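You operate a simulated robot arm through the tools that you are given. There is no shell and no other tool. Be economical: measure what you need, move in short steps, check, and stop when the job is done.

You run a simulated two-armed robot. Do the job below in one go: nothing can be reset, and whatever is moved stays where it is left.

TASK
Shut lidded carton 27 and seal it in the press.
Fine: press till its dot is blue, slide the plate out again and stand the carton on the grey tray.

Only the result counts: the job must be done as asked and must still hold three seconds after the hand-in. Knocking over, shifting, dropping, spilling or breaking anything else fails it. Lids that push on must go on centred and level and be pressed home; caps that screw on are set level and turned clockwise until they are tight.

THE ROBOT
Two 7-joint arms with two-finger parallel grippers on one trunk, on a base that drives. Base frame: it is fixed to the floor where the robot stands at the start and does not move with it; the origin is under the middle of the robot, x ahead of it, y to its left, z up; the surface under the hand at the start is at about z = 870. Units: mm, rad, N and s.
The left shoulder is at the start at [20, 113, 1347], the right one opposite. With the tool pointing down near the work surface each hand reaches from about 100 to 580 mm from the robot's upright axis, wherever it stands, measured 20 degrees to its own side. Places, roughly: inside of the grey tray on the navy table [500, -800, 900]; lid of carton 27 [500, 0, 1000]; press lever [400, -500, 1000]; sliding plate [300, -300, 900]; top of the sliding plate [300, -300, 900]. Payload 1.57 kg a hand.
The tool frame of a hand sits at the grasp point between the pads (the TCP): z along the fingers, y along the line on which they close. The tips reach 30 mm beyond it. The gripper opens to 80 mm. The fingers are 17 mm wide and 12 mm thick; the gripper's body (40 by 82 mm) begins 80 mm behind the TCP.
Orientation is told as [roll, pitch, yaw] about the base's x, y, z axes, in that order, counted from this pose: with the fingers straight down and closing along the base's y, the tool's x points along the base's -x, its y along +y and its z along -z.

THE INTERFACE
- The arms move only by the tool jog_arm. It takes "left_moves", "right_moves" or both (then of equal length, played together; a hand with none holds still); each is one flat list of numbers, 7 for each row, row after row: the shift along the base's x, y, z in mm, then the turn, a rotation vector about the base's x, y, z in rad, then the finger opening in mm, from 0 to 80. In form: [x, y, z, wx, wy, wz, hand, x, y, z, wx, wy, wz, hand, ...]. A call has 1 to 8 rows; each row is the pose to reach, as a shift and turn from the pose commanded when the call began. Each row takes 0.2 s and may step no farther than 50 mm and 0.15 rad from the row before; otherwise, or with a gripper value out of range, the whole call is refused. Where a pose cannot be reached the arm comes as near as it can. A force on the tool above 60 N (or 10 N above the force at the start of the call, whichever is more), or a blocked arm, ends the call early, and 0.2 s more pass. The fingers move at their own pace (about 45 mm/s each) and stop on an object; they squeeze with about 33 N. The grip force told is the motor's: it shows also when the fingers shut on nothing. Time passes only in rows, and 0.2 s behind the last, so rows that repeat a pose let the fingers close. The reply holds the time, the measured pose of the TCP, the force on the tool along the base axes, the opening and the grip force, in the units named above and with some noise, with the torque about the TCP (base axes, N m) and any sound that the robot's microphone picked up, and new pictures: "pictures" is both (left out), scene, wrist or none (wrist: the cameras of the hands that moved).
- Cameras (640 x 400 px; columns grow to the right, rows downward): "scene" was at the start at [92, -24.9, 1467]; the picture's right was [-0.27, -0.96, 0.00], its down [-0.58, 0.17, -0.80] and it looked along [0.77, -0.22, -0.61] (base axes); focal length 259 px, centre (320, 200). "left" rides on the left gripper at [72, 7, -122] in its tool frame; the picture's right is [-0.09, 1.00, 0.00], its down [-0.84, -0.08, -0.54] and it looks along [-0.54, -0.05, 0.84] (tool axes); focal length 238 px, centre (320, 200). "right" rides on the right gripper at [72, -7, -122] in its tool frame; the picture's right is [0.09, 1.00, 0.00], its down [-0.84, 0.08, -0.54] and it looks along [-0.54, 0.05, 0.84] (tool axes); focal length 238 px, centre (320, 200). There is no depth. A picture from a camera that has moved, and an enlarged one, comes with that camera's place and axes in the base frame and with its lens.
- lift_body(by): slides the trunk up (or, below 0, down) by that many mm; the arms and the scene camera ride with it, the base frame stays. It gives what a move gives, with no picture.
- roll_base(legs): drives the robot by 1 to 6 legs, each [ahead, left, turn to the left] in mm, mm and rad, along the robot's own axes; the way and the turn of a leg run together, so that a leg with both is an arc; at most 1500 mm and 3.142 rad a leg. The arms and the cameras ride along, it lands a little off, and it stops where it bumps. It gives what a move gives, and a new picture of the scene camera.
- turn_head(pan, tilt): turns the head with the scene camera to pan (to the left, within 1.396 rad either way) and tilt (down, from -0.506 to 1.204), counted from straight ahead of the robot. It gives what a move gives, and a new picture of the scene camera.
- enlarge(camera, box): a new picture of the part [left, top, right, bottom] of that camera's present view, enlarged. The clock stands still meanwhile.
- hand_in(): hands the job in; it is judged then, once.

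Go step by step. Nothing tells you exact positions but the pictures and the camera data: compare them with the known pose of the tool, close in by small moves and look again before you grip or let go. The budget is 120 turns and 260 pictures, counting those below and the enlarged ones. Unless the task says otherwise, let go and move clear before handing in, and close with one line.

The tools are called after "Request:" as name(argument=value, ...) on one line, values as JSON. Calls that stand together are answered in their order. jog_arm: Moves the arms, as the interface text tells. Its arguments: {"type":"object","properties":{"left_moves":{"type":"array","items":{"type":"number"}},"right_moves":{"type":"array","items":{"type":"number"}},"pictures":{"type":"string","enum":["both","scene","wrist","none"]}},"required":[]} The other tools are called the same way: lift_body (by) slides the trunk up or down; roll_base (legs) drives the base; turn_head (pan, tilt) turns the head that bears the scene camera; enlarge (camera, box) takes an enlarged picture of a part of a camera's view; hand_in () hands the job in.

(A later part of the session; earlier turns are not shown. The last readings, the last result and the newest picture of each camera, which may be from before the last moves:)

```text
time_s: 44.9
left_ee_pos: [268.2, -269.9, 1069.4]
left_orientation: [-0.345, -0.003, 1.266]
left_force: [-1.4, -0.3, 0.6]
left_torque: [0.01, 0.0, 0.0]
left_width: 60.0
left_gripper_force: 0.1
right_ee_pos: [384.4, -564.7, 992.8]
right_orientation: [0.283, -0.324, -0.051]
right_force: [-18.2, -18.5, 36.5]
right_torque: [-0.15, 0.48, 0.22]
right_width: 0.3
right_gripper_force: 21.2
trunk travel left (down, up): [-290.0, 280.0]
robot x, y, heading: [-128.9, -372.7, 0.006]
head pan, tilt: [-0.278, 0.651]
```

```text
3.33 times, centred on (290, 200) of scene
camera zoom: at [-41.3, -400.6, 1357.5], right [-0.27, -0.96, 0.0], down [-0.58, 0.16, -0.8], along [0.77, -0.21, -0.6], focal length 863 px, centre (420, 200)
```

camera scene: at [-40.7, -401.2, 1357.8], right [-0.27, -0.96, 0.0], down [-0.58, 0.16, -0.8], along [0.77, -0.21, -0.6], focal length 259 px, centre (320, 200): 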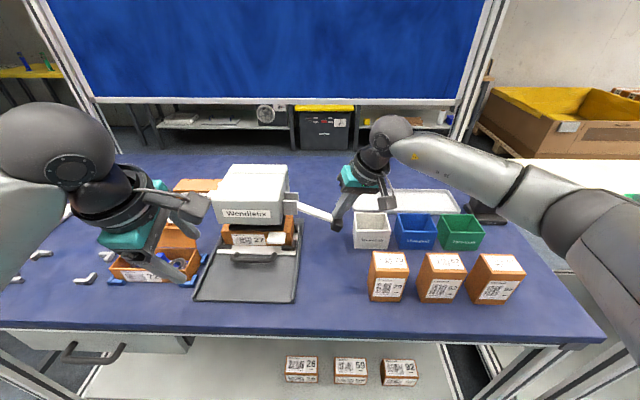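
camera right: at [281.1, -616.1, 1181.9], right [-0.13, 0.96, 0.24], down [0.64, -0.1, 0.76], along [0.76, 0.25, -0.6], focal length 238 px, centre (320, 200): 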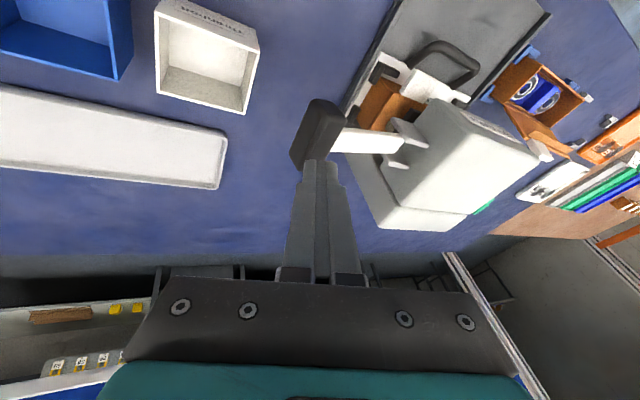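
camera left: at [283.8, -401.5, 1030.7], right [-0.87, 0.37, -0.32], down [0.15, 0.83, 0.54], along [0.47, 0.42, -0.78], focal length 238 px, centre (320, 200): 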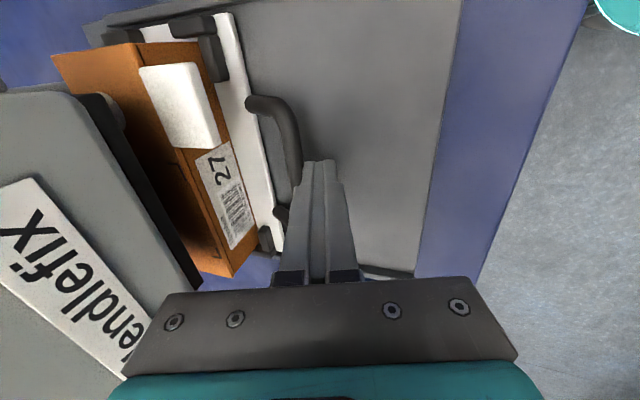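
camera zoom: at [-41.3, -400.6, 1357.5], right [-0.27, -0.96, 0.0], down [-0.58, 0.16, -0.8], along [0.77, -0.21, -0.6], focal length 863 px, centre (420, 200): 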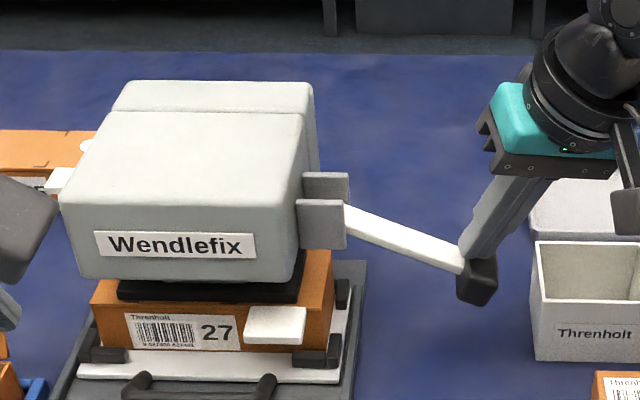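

Request:
jog_arm(right_moves=[0, 0, -1, 0, 0, 0, 0, 0, 0, -2, 0, 0, 0, 0, 0, 0, -2, 0, 0, 0, 0, 0, 0, -2, 0, 0, 0, 0, 0, 0, -2, 0, 0, 0, 0, 0, 0, -2, 0, 0, 0, 0, 0, 0, -2, 0, 0, 0, 0, 0, 0, -2, 0, 0, 0, 0], pictures="none")

Request:
enlarge(camera="left", box=[0, 0, 320, 200])

```text
time_s: 46.7
left_ee_pos: [265.9, -271.2, 1071.4]
left_orientation: [-0.344, -0.005, 1.267]
left_force: [-0.3, -0.3, -0.5]
left_torque: [-0.01, 0.01, -0.01]
left_width: 60.2
left_gripper_force: 0.1
right_ee_pos: [383.6, -564.0, 993.8]
right_orientation: [0.283, -0.327, -0.053]
right_force: [-24.0, -21.8, 46.9]
right_torque: [-0.11, 0.56, 0.19]
right_width: 0.0
right_gripper_force: 21.5
trunk travel left (down, up): [-290.0, 280.0]
robot x, y, heading: [-129.1, -371.2, 0.005]
head pan, tilt: [-0.278, 0.651]
```

```text
2.00 times, centred on (160, 100) of left
camera zoom: at [198.8, -324.2, 1182.9], right [-0.87, 0.37, -0.34], down [0.14, 0.83, 0.54], along [0.48, 0.42, -0.77], focal length 477 px, centre (640, 400)
```

zoom: 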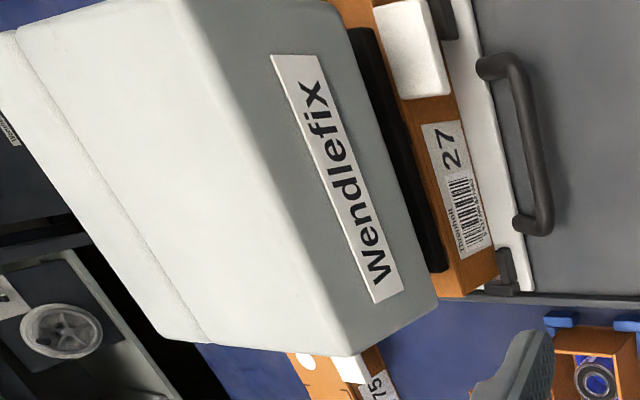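

Request:
jog_arm(right_moves=[0, 0, 8, 0, 0, 0, 0, 0, -5, 25, 0, 0, 0, 0, 0, -12, 50, 0, 0, 0, 0, 0, -16, 80, 0, 0, 0, 0], pictures="none")

Request:
enlarge(camera="scene", box=[210, 140, 370, 260])

Request:
enlarge(camera="scene", box=[265, 190, 315, 230])

```text
time_s: 47.7
left_ee_pos: [270.6, -268.5, 1068.4]
left_orientation: [-0.342, 0.0, 1.268]
left_force: [0.3, -0.1, -0.3]
left_torque: [0.0, 0.01, 0.0]
left_width: 59.9
left_gripper_force: 0.1
right_ee_pos: [388.6, -576.4, 1061.9]
right_orientation: [0.281, -0.31, -0.043]
right_force: [0.1, 1.0, 0.8]
right_torque: [0.02, -0.05, 0.0]
right_width: 0.0
right_gripper_force: 21.7
trunk travel left (down, up): [-290.0, 280.0]
robot x, y, heading: [-128.5, -379.1, 0.006]
head pan, tilt: [-0.278, 0.651]
```

```text
3.33 times, centred on (290, 200) of scene
camera zoom: at [-35.5, -398.6, 1357.0], right [-0.27, -0.96, 0.0], down [-0.58, 0.16, -0.8], along [0.77, -0.21, -0.61], focal length 863 px, centre (420, 200)
```

zoom: 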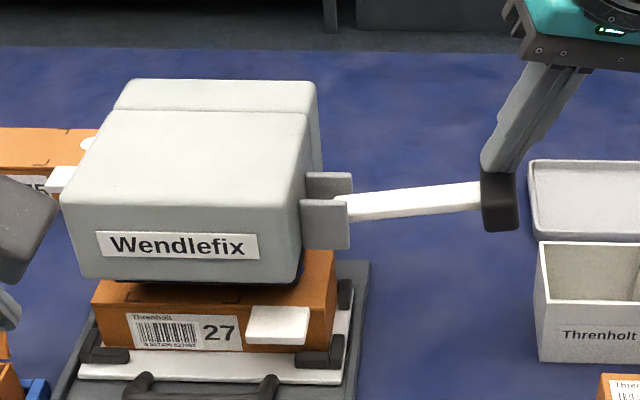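

```text
10.00 times, centred on (290, 210) of scene
camera zoom: at [-35.5, -398.6, 1357.0], right [-0.27, -0.96, 0.0], down [-0.58, 0.16, -0.8], along [0.77, -0.21, -0.61], focal length 2590 px, centre (620, 100)
```

zoom: 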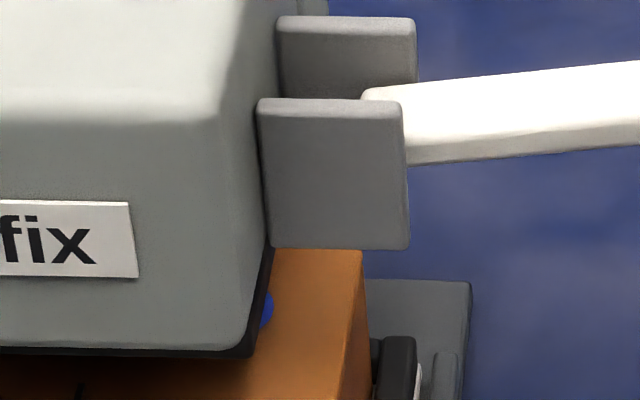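

The dot shows blue. I raise the right hand to let the lever return, and bring the left hand back down over the handle.

Request:
jog_arm(left_moves=[19, -24, -10, 0, 0, 0, 28, 38, -49, -24, 0, 0, 0, 28, 56, -73, -38, 0, 0, 0, 28, 69, -78, -76, 0, 0, 0, 28, 82, -82, -112, 0, 0, 0, 28, 88, -84, -130, 0, 0, 0, 28], right_moves=[0, -5, 20, 0, 0, 0, 0, 0, -10, 45, 0, 0, 0, 0, -20, -30, 80, 0, 0, 0, 0, -40, -60, 110, 0, 0, 0, 0, -60, -90, 130, 0, 0, 0, 0, -80, -120, 140, 0, 0, 0, 0], pictures="wrist")

Request:
enlarge(camera="scene", box=[190, 160, 350, 290])

```text
time_s: 49.1
left_ee_pos: [360.2, -355.5, 937.3]
left_orientation: [-0.34, -0.002, 1.265]
left_force: [-0.1, -0.4, 0.6]
left_torque: [-0.01, 0.03, 0.02]
left_width: 28.3
left_gripper_force: 0.1
right_ee_pos: [304.7, -698.5, 1204.2]
right_orientation: [0.279, -0.309, -0.044]
right_force: [0.2, 0.6, -0.4]
right_torque: [0.03, 0.0, 0.0]
right_width: 0.1
right_gripper_force: 21.2
trunk travel left (down, up): [-290.0, 280.0]
robot x, y, heading: [-125.6, -374.6, 0.008]
head pan, tilt: [-0.278, 0.651]
camera right: at [199.4, -732.2, 1292.2], right [-0.13, 0.96, 0.23], down [0.63, -0.1, 0.77], along [0.77, 0.25, -0.59], focal length 238 px, centre (320, 200)
camera left: at [293.2, -409.6, 1049.4], right [-0.87, 0.37, -0.33], down [0.15, 0.83, 0.54], along [0.48, 0.42, -0.77], focal length 238 px, centre (320, 200)
```

right: 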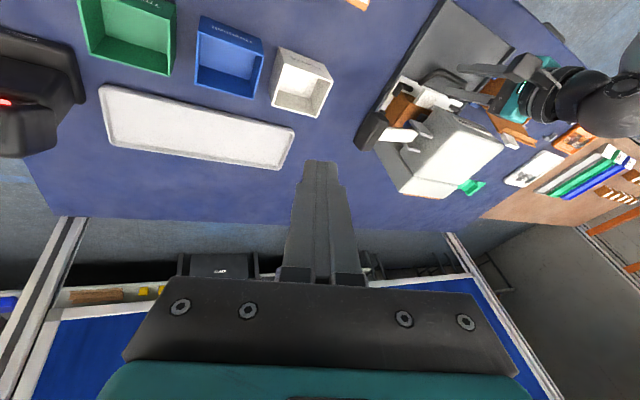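
left: 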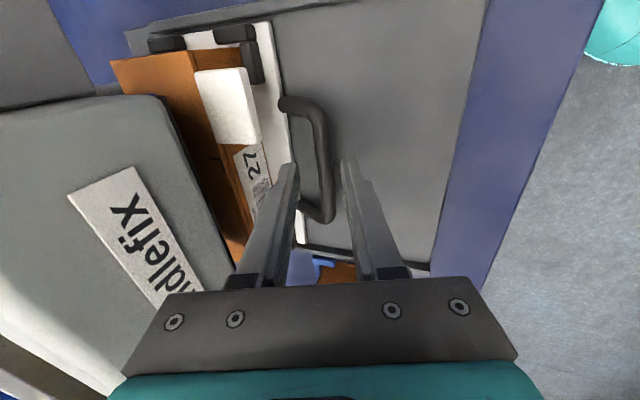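

```text
3.08 times, centred on (270, 225) of scene
camera zoom: at [-35.9, -399.5, 1357.1], right [-0.27, -0.96, 0.0], down [-0.58, 0.16, -0.8], along [0.77, -0.21, -0.61], focal length 797 px, centre (474, 123)
```

zoom: 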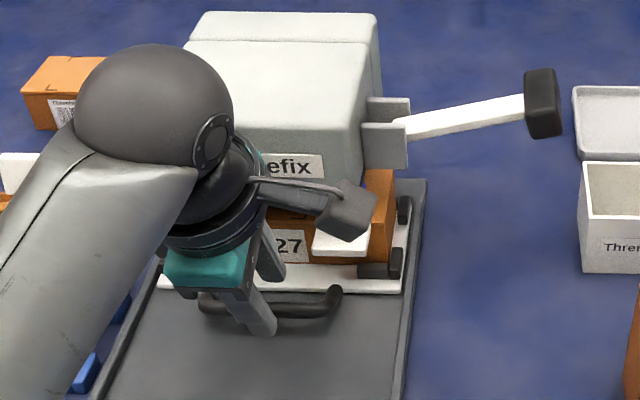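

Request:
jog_arm(left_moves=[4, -1, -10, 0, 0, 0, 28, 7, -2, -20, 0, 0, 0, 28, 7, -2, -20, 0, 0, 0, 5, 7, -2, -20, 0, 0, 0, 5], pictures="wrist")

```text
time_s: 50.1
left_ee_pos: [365.9, -355.5, 916.0]
left_orientation: [-0.338, -0.002, 1.269]
left_force: [-9.0, 3.3, -2.9]
left_torque: [0.13, 0.1, 0.14]
left_width: 13.8
left_gripper_force: 4.5
right_ee_pos: [305.2, -696.9, 1204.8]
right_orientation: [0.277, -0.31, -0.046]
right_force: [0.3, -0.3, 1.4]
right_torque: [0.02, -0.02, -0.01]
right_width: 0.0
right_gripper_force: 20.7
trunk travel left (down, up): [-290.0, 280.0]
robot x, y, heading: [-130.0, -374.6, 0.006]
head pan, tilt: [-0.278, 0.651]
camera left: at [299.7, -408.9, 1029.4], right [-0.87, 0.37, -0.33], down [0.15, 0.83, 0.54], along [0.47, 0.42, -0.78], focal length 238 px, centre (320, 200)
```

left: 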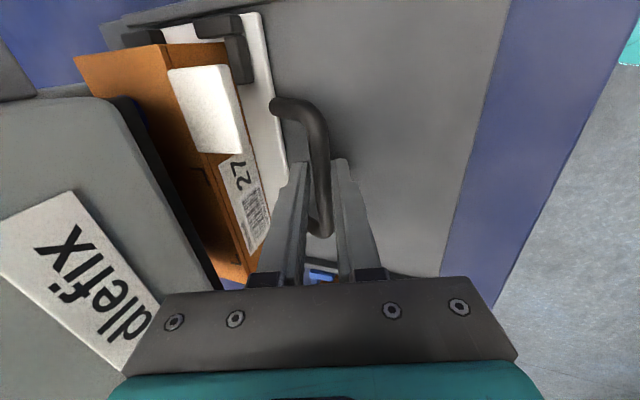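

Gripped on the bar; now I pull the plate out.

Request:
jog_arm(left_moves=[-14, 4.4, 0, 0, 0, 0, 3, -28, 8.8, 0, 0, 0, 0, 3, -42, 13.2, 0, 0, 0, 0, 3, -56, 17.6, 0, 0, 0, 0, 3, -70, 22, 0, 0, 0, 0, 3, -84, 26.4, 0, 0, 0, 0, 3, -98, 31, 0, 0, 0, 0, 3, -108, 34, 0, 0, 0, 0, 3], pictures="none")

Request:
enlarge(camera="scene", box=[170, 160, 350, 310])

```text
time_s: 51.9
left_ee_pos: [258.2, -321.3, 918.3]
left_orientation: [-0.338, -0.002, 1.267]
left_force: [1.5, 1.1, -7.1]
left_torque: [-0.1, -0.01, 0.32]
left_width: 11.6
left_gripper_force: 28.5
right_ee_pos: [305.8, -697.5, 1203.9]
right_orientation: [0.277, -0.309, -0.046]
right_force: [-0.2, -0.3, 0.1]
right_torque: [0.03, 0.0, -0.05]
right_width: 0.0
right_gripper_force: 21.1
trunk travel left (down, up): [-290.0, 280.0]
robot x, y, heading: [-126.9, -376.2, 0.007]
head pan, tilt: [-0.278, 0.651]
```

```text
2.67 times, centred on (260, 235) of scene
camera zoom: at [-35.1, -398.8, 1357.0], right [-0.27, -0.96, 0.0], down [-0.58, 0.16, -0.8], along [0.77, -0.21, -0.61], focal length 691 px, centre (480, 107)
```

zoom: 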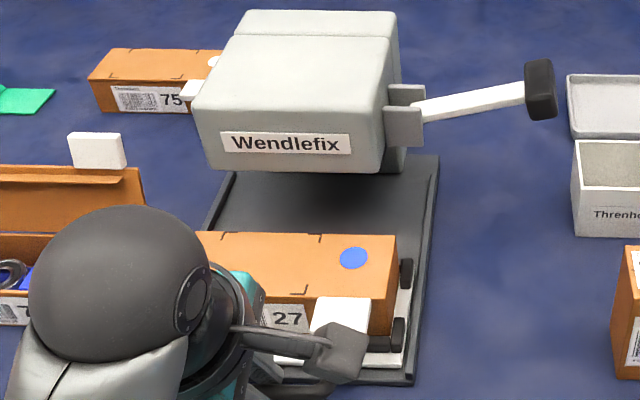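

Request:
jog_arm(left_moves=[-3, 1, 0, 0, 0, 0, 3, -3, 1, 0, 0, 0, 0, 28, -3, 1, 0, 0, 0, 0, 28, -12, 4, 30, 0, 0, 0, 28, -25, 8, 68, 0, 0, 0, 40, -25, 8, 110, 0.045, 0.14, 0, 60, -15, 5, 140, 0.09, 0.28, 0, 80, 0, 0, 140, 0.106, 0.33, 0, 80], pictures="none")

Request:
enlarge(camera="scene", box=[170, 200, 320, 310])

Request:
enlarge(camera="left", box=[0, 0, 640, 400])

```text
time_s: 53.7
left_ee_pos: [259.1, -321.6, 1059.5]
left_orientation: [0.008, -0.003, 1.267]
left_force: [0.1, 0.5, -0.1]
left_torque: [0.0, -0.04, 0.01]
left_width: 80.0
left_gripper_force: 0.1
right_ee_pos: [305.7, -698.8, 1203.8]
right_orientation: [0.279, -0.309, -0.047]
right_force: [0.2, -0.4, -0.8]
right_torque: [-0.02, 0.0, 0.01]
right_width: 0.0
right_gripper_force: 21.6
trunk travel left (down, up): [-290.0, 280.0]
robot x, y, heading: [-129.3, -372.6, 0.004]
head pan, tilt: [-0.278, 0.651]
```

```text
3.64 times, centred on (245, 255) of scene
camera zoom: at [-35.3, -399.1, 1357.0], right [-0.27, -0.96, 0.0], down [-0.58, 0.16, -0.8], along [0.77, -0.21, -0.61], focal length 942 px, centre (593, 0)
```

zoom: 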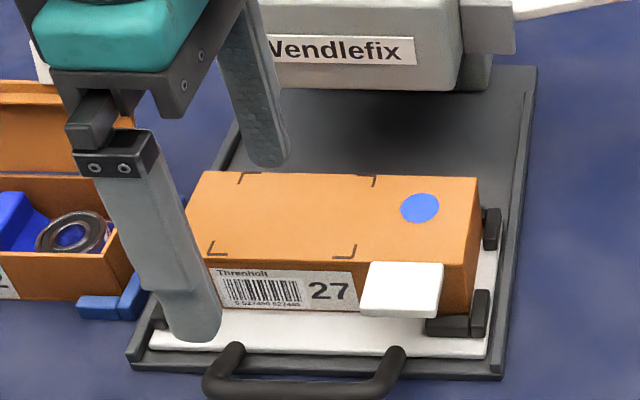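

```text
1.00 times, centred on (320, 200) of left (not enlarged: the box is as wide or as high as the picture)
camera zoom: at [231.8, -387.8, 1181.8], right [-0.92, 0.39, 0.01], down [0.33, 0.77, 0.54], along [0.2, 0.5, -0.84], focal length 238 px, centre (320, 200)
```

zoom: 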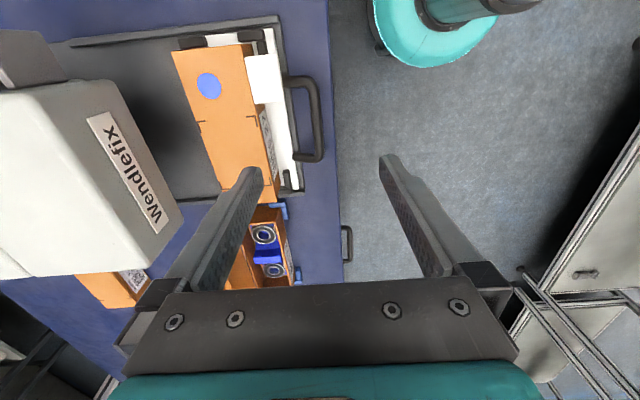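

Request:
jog_arm(left_moves=[26, -8, 0, 0, 0, 0, 80, 52, -16, 0, 0, 0, 0, 80, 77.5, -23, -20, 0, 0, 0, 80, 77.5, -23, -60, 0, 0, 0, 80, 77.5, -23, -90, 0, 0, 0, 80, 77.5, -23, -115, 0, 0, 0, 80], pictures="wrist")

Request:
enlarge(camera="scene", box=[170, 200, 320, 310])

```text
time_s: 55.1
left_ee_pos: [348.6, -349.2, 962.6]
left_orientation: [-0.043, 0.001, 1.266]
left_force: [0.5, 0.3, 17.5]
left_torque: [-0.17, -0.61, -0.02]
left_width: 79.9
left_gripper_force: 0.1
right_ee_pos: [305.9, -698.0, 1203.0]
right_orientation: [0.28, -0.309, -0.044]
right_force: [0.9, 0.1, -0.4]
right_torque: [0.02, 0.04, 0.02]
right_width: 0.1
right_gripper_force: 21.4
trunk travel left (down, up): [-290.0, 280.0]
robot x, y, heading: [-127.0, -375.6, 0.009]
head pan, tilt: [-0.278, 0.651]
stopped in row 6 (left hand): the force on the tool passed its limit at 68 N (the readings are from after the stop); the commanded pose is now the measured one
camera left: at [315.1, -413.0, 1084.4], right [-0.92, 0.39, -0.04], down [0.3, 0.78, 0.54], along [0.24, 0.49, -0.84], focal length 238 px, centre (320, 200)
```

left: 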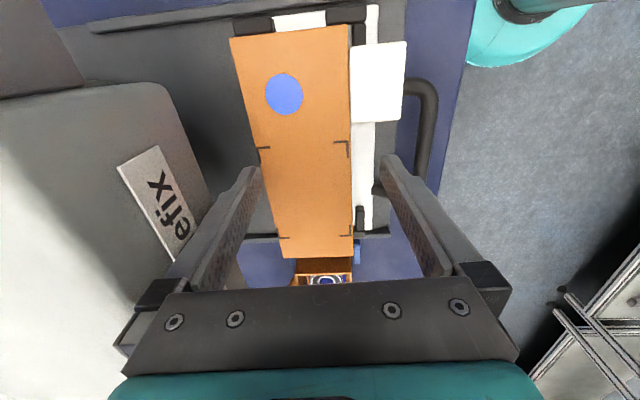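

```text
3.64 times, centred on (245, 255) of scene
camera zoom: at [-34.4, -399.5, 1356.9], right [-0.27, -0.96, 0.0], down [-0.58, 0.16, -0.8], along [0.77, -0.21, -0.61], focal length 942 px, centre (593, 0)
```

zoom: 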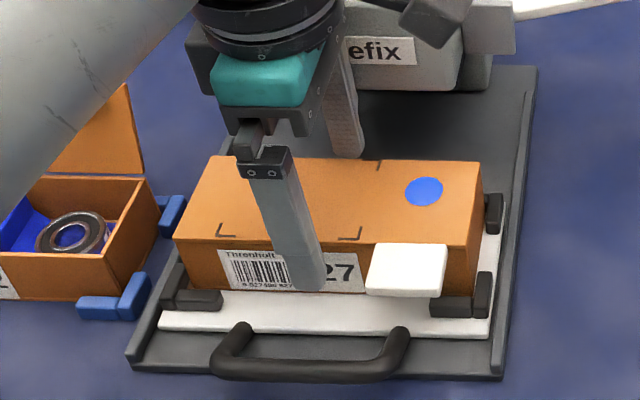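

Request:
jog_arm(left_moves=[0, 0, 10, 0, 0, 0, 80, 0, 0, 35, 0.014, 0.043, 0, 80, 0, 0, 45, 0.014, 0.043, 0, 80], pictures="wrist")

Request:
enlarge(camera="scene", box=[170, 200, 320, 310])

Request:
enlarge(camera="left", box=[200, 0, 440, 260])

```text
time_s: 55.9
left_ee_pos: [346.3, -346.3, 1003.6]
left_orientation: [0.013, -0.002, 1.267]
left_force: [-0.5, -0.1, 0.0]
left_torque: [-0.03, -0.01, -0.03]
left_width: 80.0
left_gripper_force: 0.0
right_ee_pos: [305.6, -698.1, 1202.7]
right_orientation: [0.278, -0.309, -0.044]
right_force: [0.3, 0.2, -0.8]
right_torque: [-0.03, -0.02, -0.02]
right_width: 0.0
right_gripper_force: 21.5
trunk travel left (down, up): [-290.0, 280.0]
robot x, y, heading: [-124.7, -372.0, 0.013]
head pan, tilt: [-0.278, 0.651]
camera left: at [318.8, -412.8, 1125.7], right [-0.92, 0.39, 0.01], down [0.33, 0.77, 0.54], along [0.2, 0.5, -0.84], focal length 238 px, centre (320, 200)
```

left: 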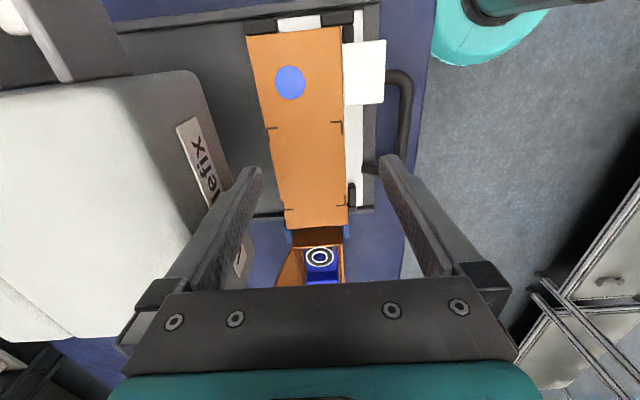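

```text
3.64 times, centred on (245, 255) of scene
camera zoom: at [-35.3, -398.8, 1357.0], right [-0.27, -0.96, 0.0], down [-0.58, 0.16, -0.8], along [0.77, -0.21, -0.61], focal length 942 px, centre (593, 0)
```

zoom: 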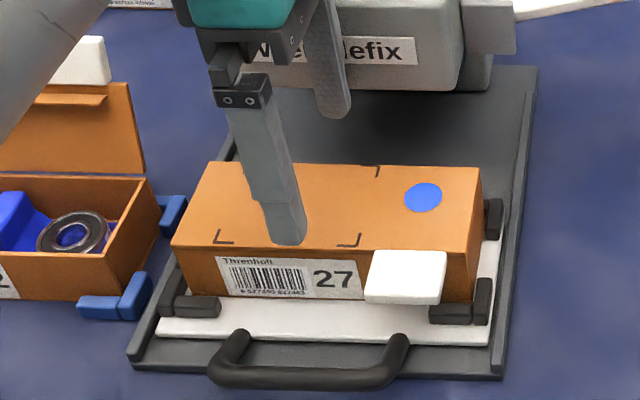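

```text
1.54 times, centred on (320, 130) of left
camera zoom: at [318.8, -412.8, 1125.7], right [-0.92, 0.39, 0.01], down [0.33, 0.77, 0.54], along [0.2, 0.5, -0.84], focal length 367 px, centre (320, 308)
```

zoom: 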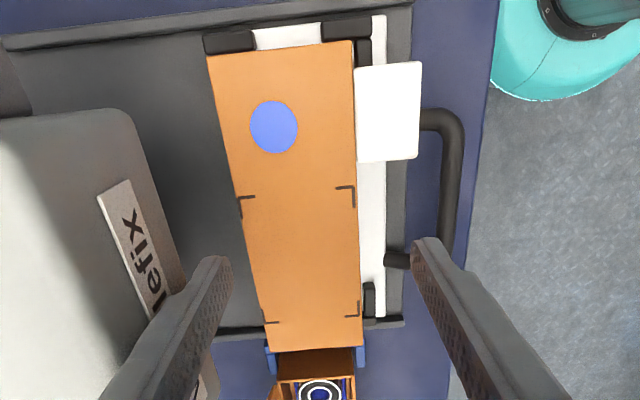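

Request:
jog_arm(left_moves=[7.5, -3, -5, 0, 0, 0, 80, 7.5, -3, -25, 0, 0, 0, 80, 7.5, -3, -45, 0, 0, 0, 80, 7.5, -3, -62, 0, 0, 0, 80, 7.5, -3, -75, 0, 0, 0, 80], pictures="wrist")

Request:
enlarge(camera="scene", box=[170, 200, 320, 310])

```text
time_s: 57.1
left_ee_pos: [352.0, -349.5, 929.4]
left_orientation: [0.01, -0.002, 1.266]
left_force: [-6.8, 2.3, 3.7]
left_torque: [-0.24, -0.8, 0.01]
left_width: 73.9
left_gripper_force: 0.0
right_ee_pos: [304.2, -698.1, 1205.4]
right_orientation: [0.278, -0.31, -0.043]
right_force: [-1.0, -0.4, 0.4]
right_torque: [-0.03, -0.01, -0.03]
right_width: 0.0
right_gripper_force: 21.3
trunk travel left (down, up): [-290.0, 280.0]
robot x, y, heading: [-127.5, -377.2, 0.01]
head pan, tilt: [-0.278, 0.651]
camera left: at [325.1, -416.2, 1050.8], right [-0.92, 0.39, 0.01], down [0.33, 0.77, 0.54], along [0.2, 0.5, -0.84], focal length 238 px, centre (320, 200)
```

left: 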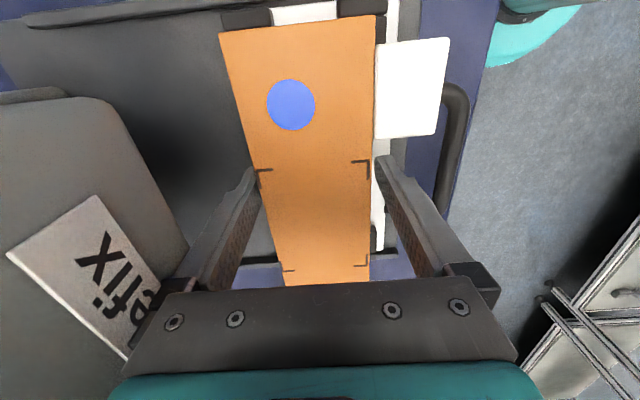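

```text
3.64 times, centred on (245, 255) of scene
camera zoom: at [-36.6, -398.6, 1357.1], right [-0.27, -0.96, 0.0], down [-0.58, 0.16, -0.8], along [0.77, -0.21, -0.6], focal length 942 px, centre (593, 0)
```

zoom: 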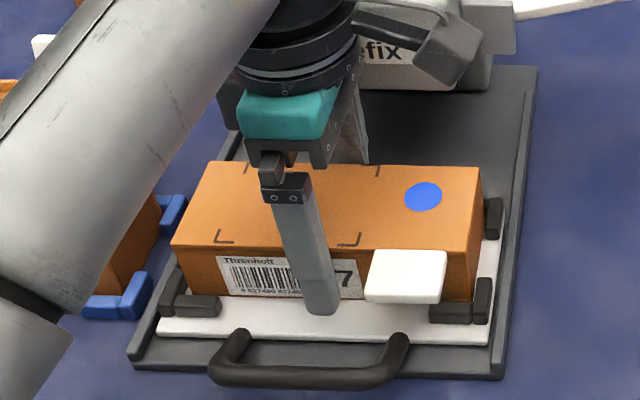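

Request:
jog_arm(left_moves=[0, 0, 0, 0, 0, 0, 65, 0, 0, 0, 0, 0, 0, 50, 0, 0, 0, 0, 0, 0, 45, 0, 0, 0, 0, 0, 0, 45], pictures="none")

```text
time_s: 58.1
left_ee_pos: [353.2, -350.7, 928.0]
left_orientation: [0.011, -0.003, 1.267]
left_force: [-0.2, 0.6, -2.0]
left_torque: [-0.02, -0.01, 0.01]
left_width: 62.0
left_gripper_force: 32.4
right_ee_pos: [305.0, -698.5, 1204.3]
right_orientation: [0.279, -0.308, -0.043]
right_force: [1.1, 0.2, 0.2]
right_torque: [0.02, -0.02, -0.02]
right_width: 0.0
right_gripper_force: 21.3
trunk travel left (down, up): [-290.0, 280.0]
robot x, y, heading: [-125.9, -374.1, 0.011]
head pan, tilt: [-0.278, 0.651]
```

Request:
jog_arm(left_moves=[-4, 1.3, 0, 0, 0, 0, 45, -8, 2.6, 0, 0, 0, 0, 45, -12, 3.8, 0, 0, 0, 0, 45, -16, 5.1, 0, 0, 0, 0, 45, -19, 6, 0, 0, 0, 0, 45], pictures="none")

Request:
enlarge(camera="scene", box=[170, 200, 320, 310])

```text
time_s: 59.3
left_ee_pos: [336.2, -344.8, 930.0]
left_orientation: [0.009, -0.002, 1.268]
left_force: [0.7, -0.2, -1.8]
left_torque: [0.05, -0.02, 0.07]
left_width: 62.0
left_gripper_force: 32.5
right_ee_pos: [305.7, -698.7, 1204.9]
right_orientation: [0.28, -0.31, -0.044]
right_force: [1.0, -0.5, -0.2]
right_torque: [0.0, -0.01, -0.01]
right_width: 0.3
right_gripper_force: 21.4
trunk travel left (down, up): [-290.0, 280.0]
robot x, y, heading: [-125.1, -372.2, 0.005]
head pan, tilt: [-0.278, 0.651]
```

```text
3.64 times, centred on (245, 255) of scene
camera zoom: at [-35.1, -399.0, 1357.0], right [-0.27, -0.96, 0.0], down [-0.58, 0.16, -0.8], along [0.77, -0.21, -0.61], focal length 942 px, centre (593, 0)
```

zoom: 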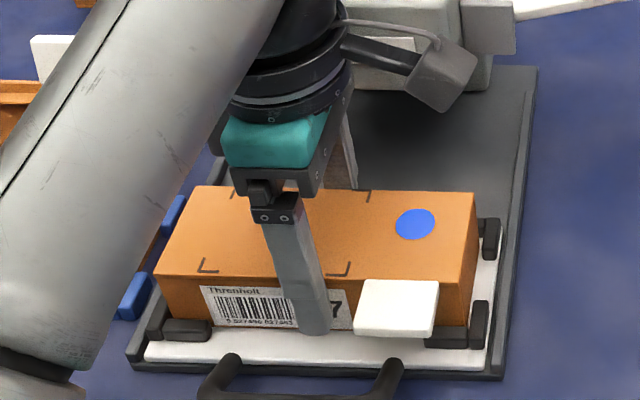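

Request:
jog_arm(left_moves=[-2, 0.6, 0, 0, 0, 0, 45, -4, 1.3, 0, 0, 0, 0, 45, -6, 1.9, 0, 0, 0, 0, 45], pictures="none")

```text
time_s: 60.1
left_ee_pos: [334.0, -343.9, 930.5]
left_orientation: [-0.004, 0.001, 1.266]
left_force: [27.5, -3.3, 1.7]
left_torque: [0.07, -0.89, 0.01]
left_width: 62.1
left_gripper_force: 32.2
right_ee_pos: [307.2, -698.1, 1204.6]
right_orientation: [0.279, -0.307, -0.046]
right_force: [0.4, -0.2, -0.1]
right_torque: [0.02, 0.01, 0.03]
right_width: 0.0
right_gripper_force: 21.1
trunk travel left (down, up): [-290.0, 280.0]
robot x, y, heading: [-130.2, -373.5, 0.007]
head pan, tilt: [-0.278, 0.651]
```

Request:
jog_arm(left_moves=[5, -1.6, 0, 0, 0, 0, 45, 5, -1.6, 8, 0, 0, 0, 45, 5, -1.6, 30, 0, 0, 0, 45, 5, -1.6, 65, 0, 0, 0, 45, -20, 6, 105, 0, 0, 0, 45, -40, 12, 145, 0, 0, 0, 45, -60, 20, 180, 0, 0, 0, 45], pictures="none")

Request:
turn_head(pan=-0.3, tilt=1.2)

```text
time_s: 61.7
left_ee_pos: [268.0, -322.0, 1109.2]
left_orientation: [0.012, 0.0, 1.267]
left_force: [0.8, 0.0, -2.2]
left_torque: [0.03, -0.01, 0.0]
left_width: 61.8
left_gripper_force: 32.8
right_ee_pos: [305.6, -698.7, 1204.1]
right_orientation: [0.278, -0.311, -0.044]
right_force: [0.3, -0.8, -0.3]
right_torque: [0.01, 0.01, 0.0]
right_width: 0.0
right_gripper_force: 20.9
trunk travel left (down, up): [-290.0, 280.0]
robot x, y, heading: [-126.5, -375.6, 0.006]
head pan, tilt: [-0.278, 0.651]
```

```text
time_s: 62.7
left_ee_pos: [270.3, -322.7, 1108.5]
left_orientation: [0.01, -0.001, 1.267]
left_force: [-0.2, 0.3, -1.5]
left_torque: [0.05, 0.0, -0.03]
left_width: 62.1
left_gripper_force: 32.6
right_ee_pos: [305.7, -698.6, 1204.1]
right_orientation: [0.28, -0.311, -0.046]
right_force: [0.3, -0.2, 0.6]
right_torque: [0.01, -0.03, 0.0]
right_width: 0.1
right_gripper_force: 21.2
trunk travel left (down, up): [-290.0, 280.0]
robot x, y, heading: [-123.2, -372.5, 0.009]
head pan, tilt: [-0.3, 1.201]
camera scene: at [-65.3, -392.0, 1316.8], right [-0.29, -0.96, 0.0], down [-0.89, 0.27, -0.36], along [0.35, -0.11, -0.93], focal length 259 px, centre (320, 200)
```

scene: 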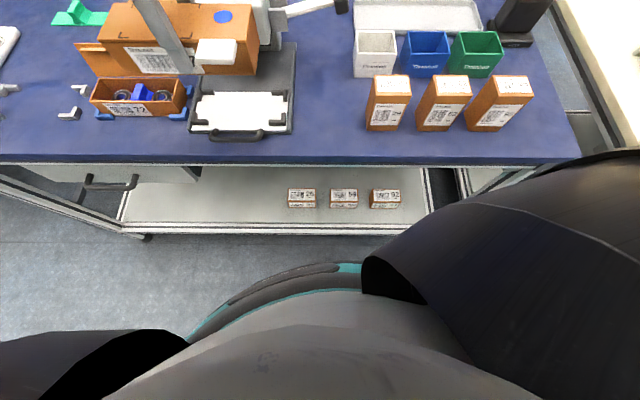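

Request:
jog_arm(right_moves=[-25, 20, 15, 0, 0, 0, 0, -50, 40, 30, 0, 0, 0, 0, -75, 60, 45, 0, 0, 0, 0, -100, 80, 60, 0, 0, 0, 0], left_moves=[0, 0, 10, 0, 0, 0, 45, 0, 0, 20, 0, 0, 0, 45, 0, 0, 30, 0, 0, 0, 45, 0, 0, 40, 0, 0, 0, 45], pictures="none")

Request:
roll_base(legs=[[0, 0, -0.66]])

```text
time_s: 63.7
left_ee_pos: [269.0, -323.1, 1148.4]
left_orientation: [0.012, -0.002, 1.268]
left_force: [0.7, 0.3, -1.9]
left_torque: [0.01, -0.01, -0.01]
left_width: 62.0
left_gripper_force: 33.8
right_ee_pos: [205.7, -616.4, 1265.7]
right_orientation: [0.278, -0.307, -0.046]
right_force: [0.2, -0.1, -0.6]
right_torque: [0.02, 0.03, 0.01]
right_width: 0.0
right_gripper_force: 21.9
trunk travel left (down, up): [-290.0, 280.0]
robot x, y, heading: [-124.8, -372.5, 0.005]
head pan, tilt: [-0.3, 1.201]
```

```text
time_s: 65.8
left_ee_pos: [217.0, -577.8, 1148.6]
left_orientation: [0.01, -0.001, 0.602]
left_force: [-1.0, 0.3, -2.5]
left_torque: [0.03, 0.04, 0.0]
left_width: 61.9
left_gripper_force: 33.1
right_ee_pos: [-14.7, -771.0, 1264.8]
right_orientation: [0.278, -0.311, -0.709]
right_force: [0.5, 0.0, 0.0]
right_torque: [0.01, -0.01, 0.02]
right_width: 0.0
right_gripper_force: 20.9
trunk travel left (down, up): [-290.0, 280.0]
robot x, y, heading: [-126.9, -377.1, -0.659]
head pan, tilt: [-0.3, 1.201]
camera scene: at [-88.9, -427.8, 1316.8], right [-0.82, -0.58, 0.0], down [-0.54, 0.76, -0.36], along [0.21, -0.3, -0.93], focal length 259 px, centre (320, 200)
```

scene: 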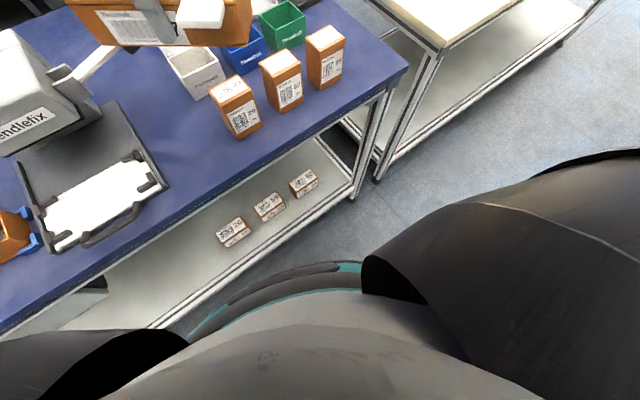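

Request:
roll_base(legs=[[77, -212, 0], [94, 34, 0]])

```text
time_s: 68.3
left_ee_pos: [244.0, -823.6, 1148.8]
left_orientation: [0.011, 0.0, 0.599]
left_force: [0.2, 0.1, -3.2]
left_torque: [0.01, 0.02, 0.0]
left_width: 61.8
left_gripper_force: 32.5
right_ee_pos: [13.0, -1016.1, 1265.4]
right_orientation: [0.279, -0.31, -0.714]
right_force: [-0.2, -1.1, -0.1]
right_torque: [-0.01, 0.01, 0.03]
right_width: 0.0
right_gripper_force: 21.5
trunk travel left (down, up): [-290.0, 280.0]
robot x, y, heading: [-99.7, -618.3, -0.662]
head pan, tilt: [-0.3, 1.201]
camera scene: at [-60.7, -672.0, 1316.7], right [-0.82, -0.57, 0.0], down [-0.53, 0.77, -0.36], along [0.21, -0.3, -0.93], focal length 259 px, centre (320, 200)
```

scene: 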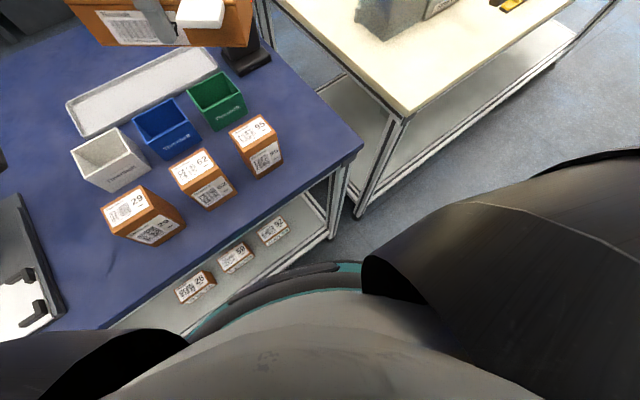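

Request:
roll_base(legs=[[42, 15, 0]])

Request:
enlarge(camera="scene", box=[30, 20, 270, 220])

```text
time_s: 69.2
left_ee_pos: [287.6, -836.7, 1148.5]
left_orientation: [0.011, 0.001, 0.599]
left_force: [0.4, -0.4, -2.4]
left_torque: [0.02, -0.04, 0.03]
left_width: 62.0
left_gripper_force: 32.9
right_ee_pos: [55.8, -1030.0, 1265.1]
right_orientation: [0.278, -0.307, -0.711]
right_force: [-0.2, -0.2, 0.4]
right_torque: [0.01, 0.04, 0.0]
right_width: 0.0
right_gripper_force: 20.8
trunk travel left (down, up): [-290.0, 280.0]
robot x, y, heading: [-59.3, -635.7, -0.66]
head pan, tilt: [-0.3, 1.201]
camera scene: at [-16.8, -685.9, 1316.7], right [-0.82, -0.57, 0.0], down [-0.53, 0.76, -0.36], along [0.21, -0.3, -0.93], focal length 259 px, centre (320, 200)
```

scene: 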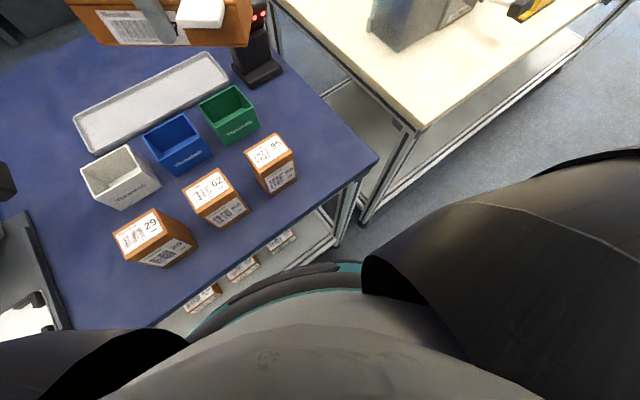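

```text
2.00 times, centred on (150, 120) of scene
camera zoom: at [-16.8, -685.9, 1316.7], right [-0.82, -0.57, 0.0], down [-0.53, 0.76, -0.36], along [0.21, -0.3, -0.93], focal length 518 px, centre (660, 360)
```

zoom: 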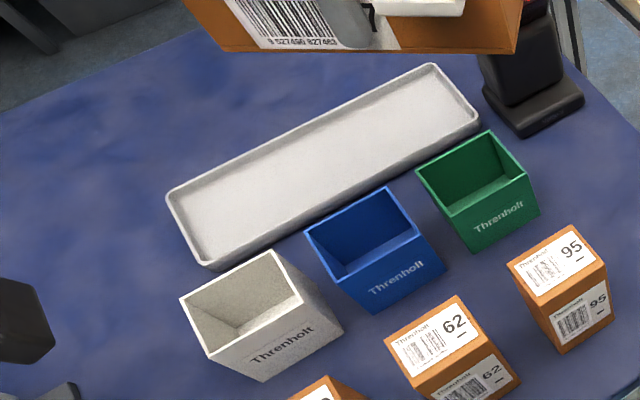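

Request:
jog_arm(left_moves=[13, 40, 0, 0, 0, 0.115, 45, 26, 80, 0, 0, 0, 0.23, 45, 70, 66, 0, 0, 0, 0.345, 45, 114, 52, 0, 0, 0, 0.46, 45, 158, 38, 0, 0, 0, 0.575, 45, 202, 24, 0, 0, 0, 0.667, 45], pictures="scene")

```text
time_s: 70.6
left_ee_pos: [488.8, -813.4, 1147.9]
left_orientation: [0.011, -0.003, 1.263]
left_force: [-0.2, -0.3, -2.3]
left_torque: [0.04, 0.05, 0.0]
left_width: 62.1
left_gripper_force: 33.3
right_ee_pos: [54.9, -1030.6, 1265.3]
right_orientation: [0.28, -0.309, -0.711]
right_force: [-0.7, -0.3, 0.0]
right_torque: [0.02, -0.01, -0.03]
right_width: 0.3
right_gripper_force: 21.3
trunk travel left (down, up): [-290.0, 280.0]
robot x, y, heading: [-57.0, -635.3, -0.665]
head pan, tilt: [-0.3, 1.201]
camera scene: at [-18.8, -686.1, 1316.7], right [-0.82, -0.57, 0.0], down [-0.53, 0.76, -0.36], along [0.21, -0.3, -0.93], focal length 259 px, centre (320, 200)
```

scene: 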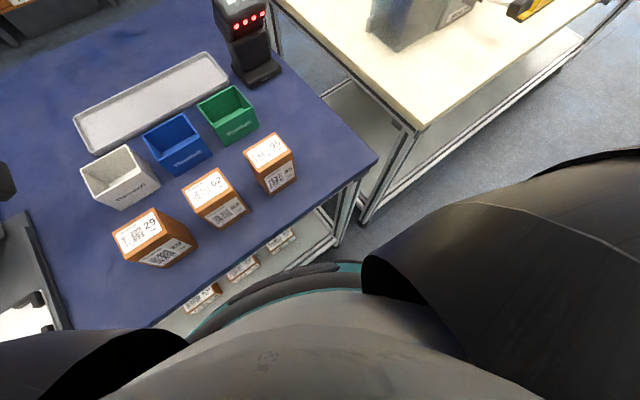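

Request:
turn_head(pan=0.3, tilt=0.75)

Request:
jog_arm(left_moves=[2, -1, -40, 0, 0, 0, 45, 4, -1, -80, 0, 0, 0, 45, 4, -1, -115, 0, 0, 0, 45, 4, -1, -145, 0, 0, 0, 45], pictures="both")

```text
time_s: 71.6
left_ee_pos: [488.4, -812.5, 1146.3]
left_orientation: [0.011, -0.002, 1.266]
left_force: [0.6, 0.4, -2.8]
left_torque: [0.01, -0.03, -0.02]
left_width: 61.8
left_gripper_force: 33.2
right_ee_pos: [54.0, -1030.1, 1266.6]
right_orientation: [0.276, -0.309, -0.711]
right_force: [-0.6, 0.6, -0.1]
right_torque: [0.01, 0.01, 0.01]
right_width: 0.1
right_gripper_force: 21.3
trunk travel left (down, up): [-290.0, 280.0]
robot x, y, heading: [-56.2, -628.0, -0.665]
head pan, tilt: [0.3, 0.75]
camera scene: at [26.7, -668.8, 1348.5], right [-0.35, -0.94, 0.0], down [-0.64, 0.24, -0.73], along [0.68, -0.26, -0.68], focal length 259 px, centre (320, 200)
```

scene: 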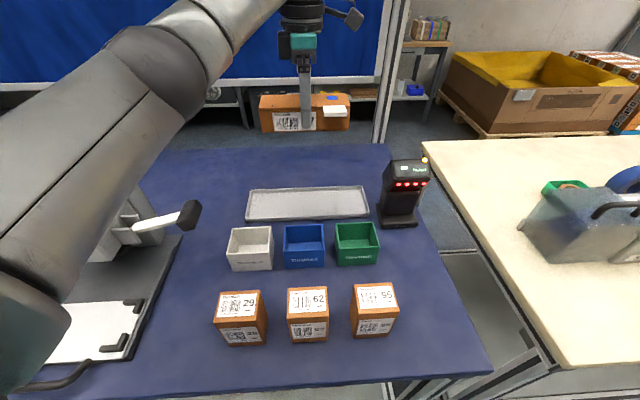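

```text
time_s: 72.6
left_ee_pos: [490.0, -812.4, 1005.8]
left_orientation: [0.009, 0.0, 1.265]
left_force: [-0.3, -0.4, -2.8]
left_torque: [0.03, -0.01, -0.03]
left_width: 62.0
left_gripper_force: 33.1
right_ee_pos: [54.8, -1030.5, 1265.5]
right_orientation: [0.277, -0.309, -0.712]
right_force: [1.0, -0.5, 0.4]
right_torque: [-0.02, 0.04, 0.02]
right_width: 0.3
right_gripper_force: 21.1
trunk travel left (down, up): [-290.0, 280.0]
robot x, y, heading: [-60.1, -630.0, -0.657]
head pan, tilt: [0.3, 0.75]
camera scene: at [26.9, -668.9, 1348.5], right [-0.35, -0.94, 0.0], down [-0.64, 0.24, -0.73], along [0.68, -0.26, -0.68], focal length 259 px, centre (320, 200)
camera left: at [462.8, -878.8, 1127.7], right [-0.92, 0.39, 0.01], down [0.33, 0.77, 0.54], along [0.2, 0.5, -0.84], focal length 238 px, centre (320, 200)
```

scene: 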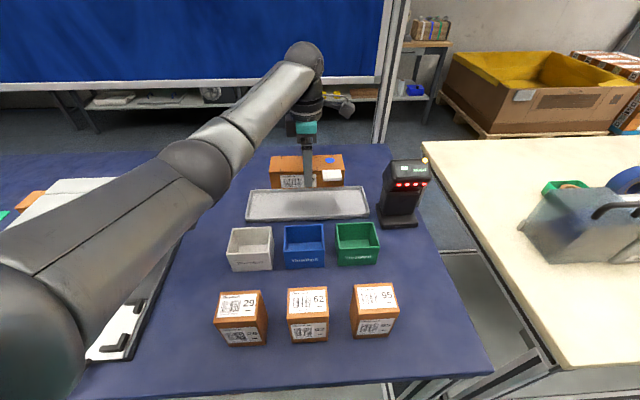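
left: 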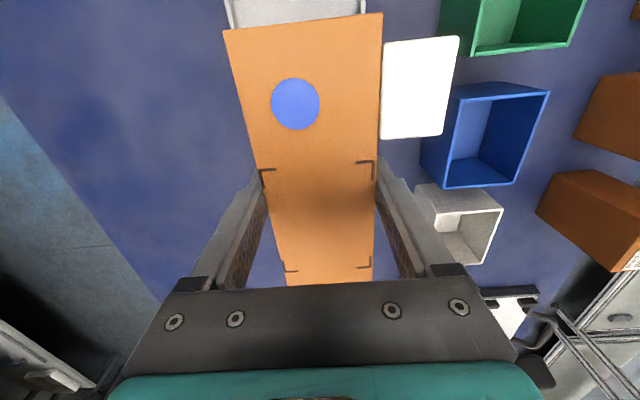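

Request:
jog_arm(left_moves=[5, -1.5, -25, 0, 0, 0, 45, 5, -1.5, -50, 0, 0, 0, 45, 5, -1.5, -68, 0, 0, 0, 45], pictures="wrist")

Request:
enlarge(camera="scene", box=[220, 130, 400, 250])

```text
time_s: 73.4
left_ee_pos: [496.8, -814.2, 935.1]
left_orientation: [0.012, -0.003, 1.264]
left_force: [-0.2, -0.1, -2.2]
left_torque: [0.06, 0.02, -0.02]
left_width: 61.9
left_gripper_force: 32.7
right_ee_pos: [54.5, -1029.1, 1266.0]
right_orientation: [0.279, -0.309, -0.712]
right_force: [-0.3, -0.2, 0.0]
right_torque: [0.01, -0.03, -0.02]
right_width: 0.1
right_gripper_force: 21.1
trunk travel left (down, up): [-290.0, 280.0]
robot x, y, heading: [-59.9, -629.5, -0.662]
head pan, tilt: [0.3, 0.75]
camera left: at [468.7, -880.3, 1057.6], right [-0.92, 0.39, 0.01], down [0.33, 0.77, 0.54], along [0.2, 0.5, -0.84], focal length 238 px, centre (320, 200)
```

left: 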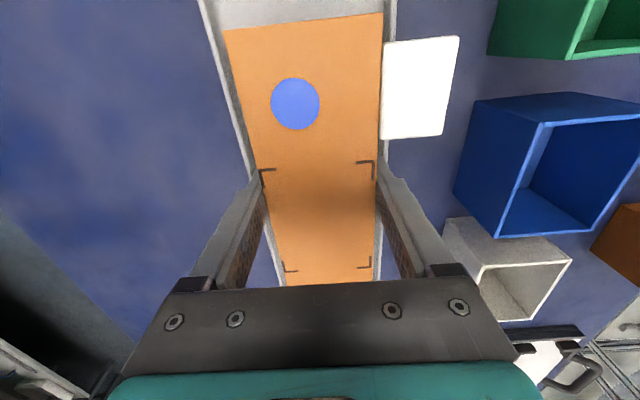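

```text
3.33 times, centred on (310, 190) of scene
camera zoom: at [26.8, -668.8, 1348.5], right [-0.35, -0.94, 0.0], down [-0.64, 0.24, -0.73], along [0.68, -0.26, -0.68], focal length 863 px, centre (353, 233)
```

zoom: 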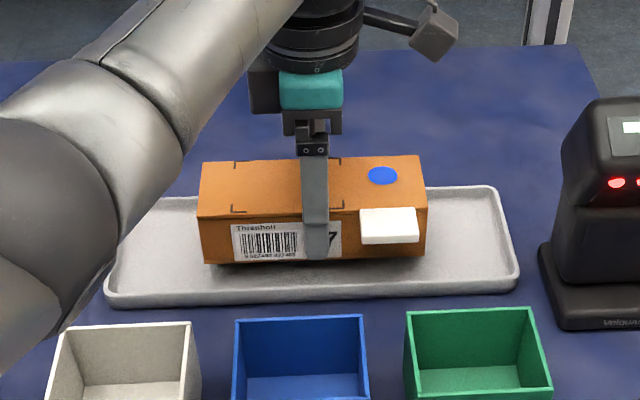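

Request:
jog_arm(left_moves=[0, 0, -5, 0, 0, 0, 45, 0, 0, -9, 0, 0, 0, 45, 0, 0, -12, 0, 0, 0, 45, 0, 0, -14, 0, 0, 0, 45], pictures="none")

```text
time_s: 74.4
left_ee_pos: [496.3, -815.2, 921.4]
left_orientation: [0.011, -0.001, 1.266]
left_force: [-0.8, -0.1, -2.7]
left_torque: [0.04, 0.02, -0.02]
left_width: 62.0
left_gripper_force: 32.5
right_ee_pos: [54.5, -1028.6, 1264.2]
right_orientation: [0.28, -0.309, -0.712]
right_force: [-0.1, 0.7, -0.1]
right_torque: [0.03, 0.03, 0.02]
right_width: 0.0
right_gripper_force: 21.5
trunk travel left (down, up): [-290.0, 280.0]
robot x, y, heading: [-60.1, -631.0, -0.663]
head pan, tilt: [0.3, 0.75]
```

Request:
jog_arm(left_moves=[0, 0, -2, 0, 0, 0, 45, 0, 0, -4, 0, 0, 0, 45, 0, 0, -6, 0, 0, 0, 45, 0, 0, -7, 0, 0, 0, 45], pictures="none")

Request:
enlarge(camera="scene", box=[220, 130, 400, 250])

```text
time_s: 75.4
left_ee_pos: [496.2, -814.4, 915.9]
left_orientation: [0.008, -0.002, 1.266]
left_force: [-1.1, 1.4, 9.2]
left_torque: [0.09, -0.27, 0.05]
left_width: 61.8
left_gripper_force: 33.2
right_ee_pos: [53.5, -1028.7, 1265.7]
right_orientation: [0.28, -0.311, -0.711]
right_force: [0.6, 0.4, 0.2]
right_torque: [-0.03, 0.0, 0.01]
right_width: 0.1
right_gripper_force: 21.4
trunk travel left (down, up): [-290.0, 280.0]
robot x, y, heading: [-59.2, -638.1, -0.658]
head pan, tilt: [0.3, 0.75]
```

```text
3.33 times, centred on (310, 190) of scene
camera zoom: at [25.5, -668.2, 1348.7], right [-0.35, -0.94, 0.0], down [-0.64, 0.24, -0.73], along [0.68, -0.26, -0.68], focal length 863 px, centre (353, 233)
```

zoom: 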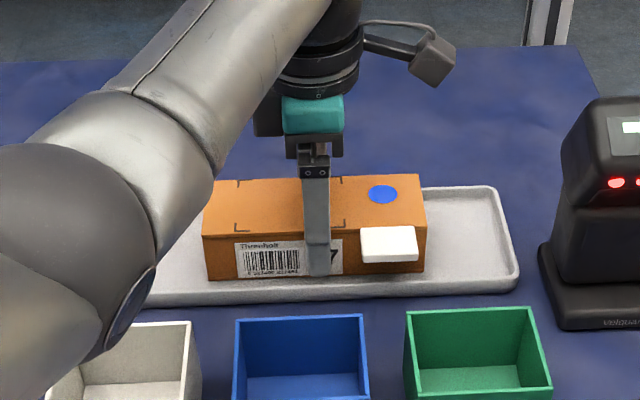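

Request:
jog_arm(left_moves=[0, 0, 0.5, 0, 0, 0, 64, 0, 0, 1, 0, 0, 0, 70, 0, 0, 1, 0, 0, 0, 73, 0, 0, 15, 0, 0, 0, 74, 0, 0, 45, 0, 0, 0, 74, 0, 0, 85, 0, 0, 0, 74, 0, 0, 125, 0, 0, 0, 74], pictures="both")

Request:
enlarge(camera="scene", box=[220, 130, 400, 250])

```text
time_s: 77.0
left_ee_pos: [494.0, -812.5, 1037.2]
left_orientation: [0.011, 0.0, 1.265]
left_force: [0.5, 0.4, 0.0]
left_torque: [0.0, -0.05, 0.02]
left_width: 73.9
left_gripper_force: 0.1
right_ee_pos: [55.0, -1028.9, 1266.0]
right_orientation: [0.277, -0.311, -0.712]
right_force: [0.0, 0.5, 0.6]
right_torque: [-0.01, -0.02, -0.02]
right_width: 0.1
right_gripper_force: 21.6
trunk travel left (down, up): [-290.0, 280.0]
robot x, y, heading: [-58.1, -633.0, -0.664]
head pan, tilt: [0.3, 0.75]
camera scene: at [26.7, -667.9, 1348.6], right [-0.35, -0.94, 0.0], down [-0.64, 0.24, -0.73], along [0.68, -0.26, -0.68], focal length 259 px, centre (320, 200)
camera left: at [467.5, -878.9, 1160.5], right [-0.92, 0.39, 0.01], down [0.33, 0.77, 0.54], along [0.2, 0.5, -0.84], focal length 238 px, centre (320, 200)
```

scene: 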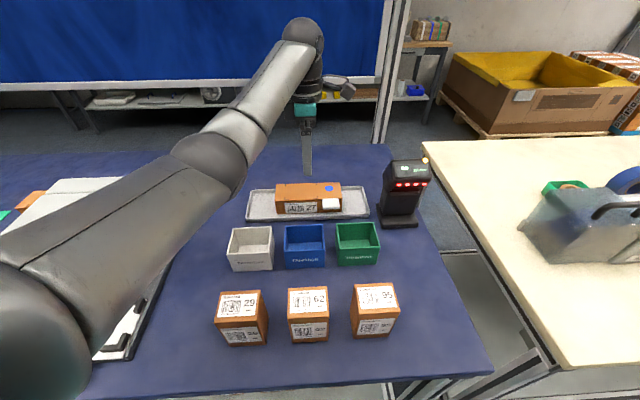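
left: 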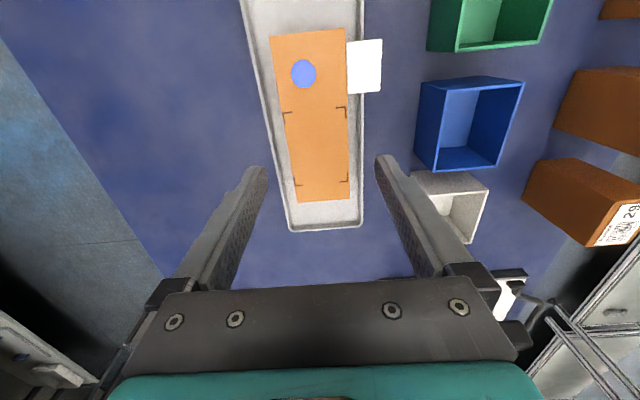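

```text
3.33 times, centred on (310, 190) of scene
camera zoom: at [26.7, -667.9, 1348.6], right [-0.35, -0.94, 0.0], down [-0.64, 0.24, -0.73], along [0.68, -0.26, -0.68], focal length 863 px, centre (353, 233)
```

zoom: 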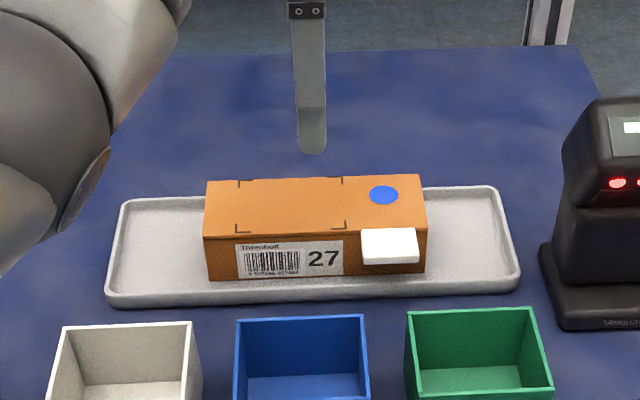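

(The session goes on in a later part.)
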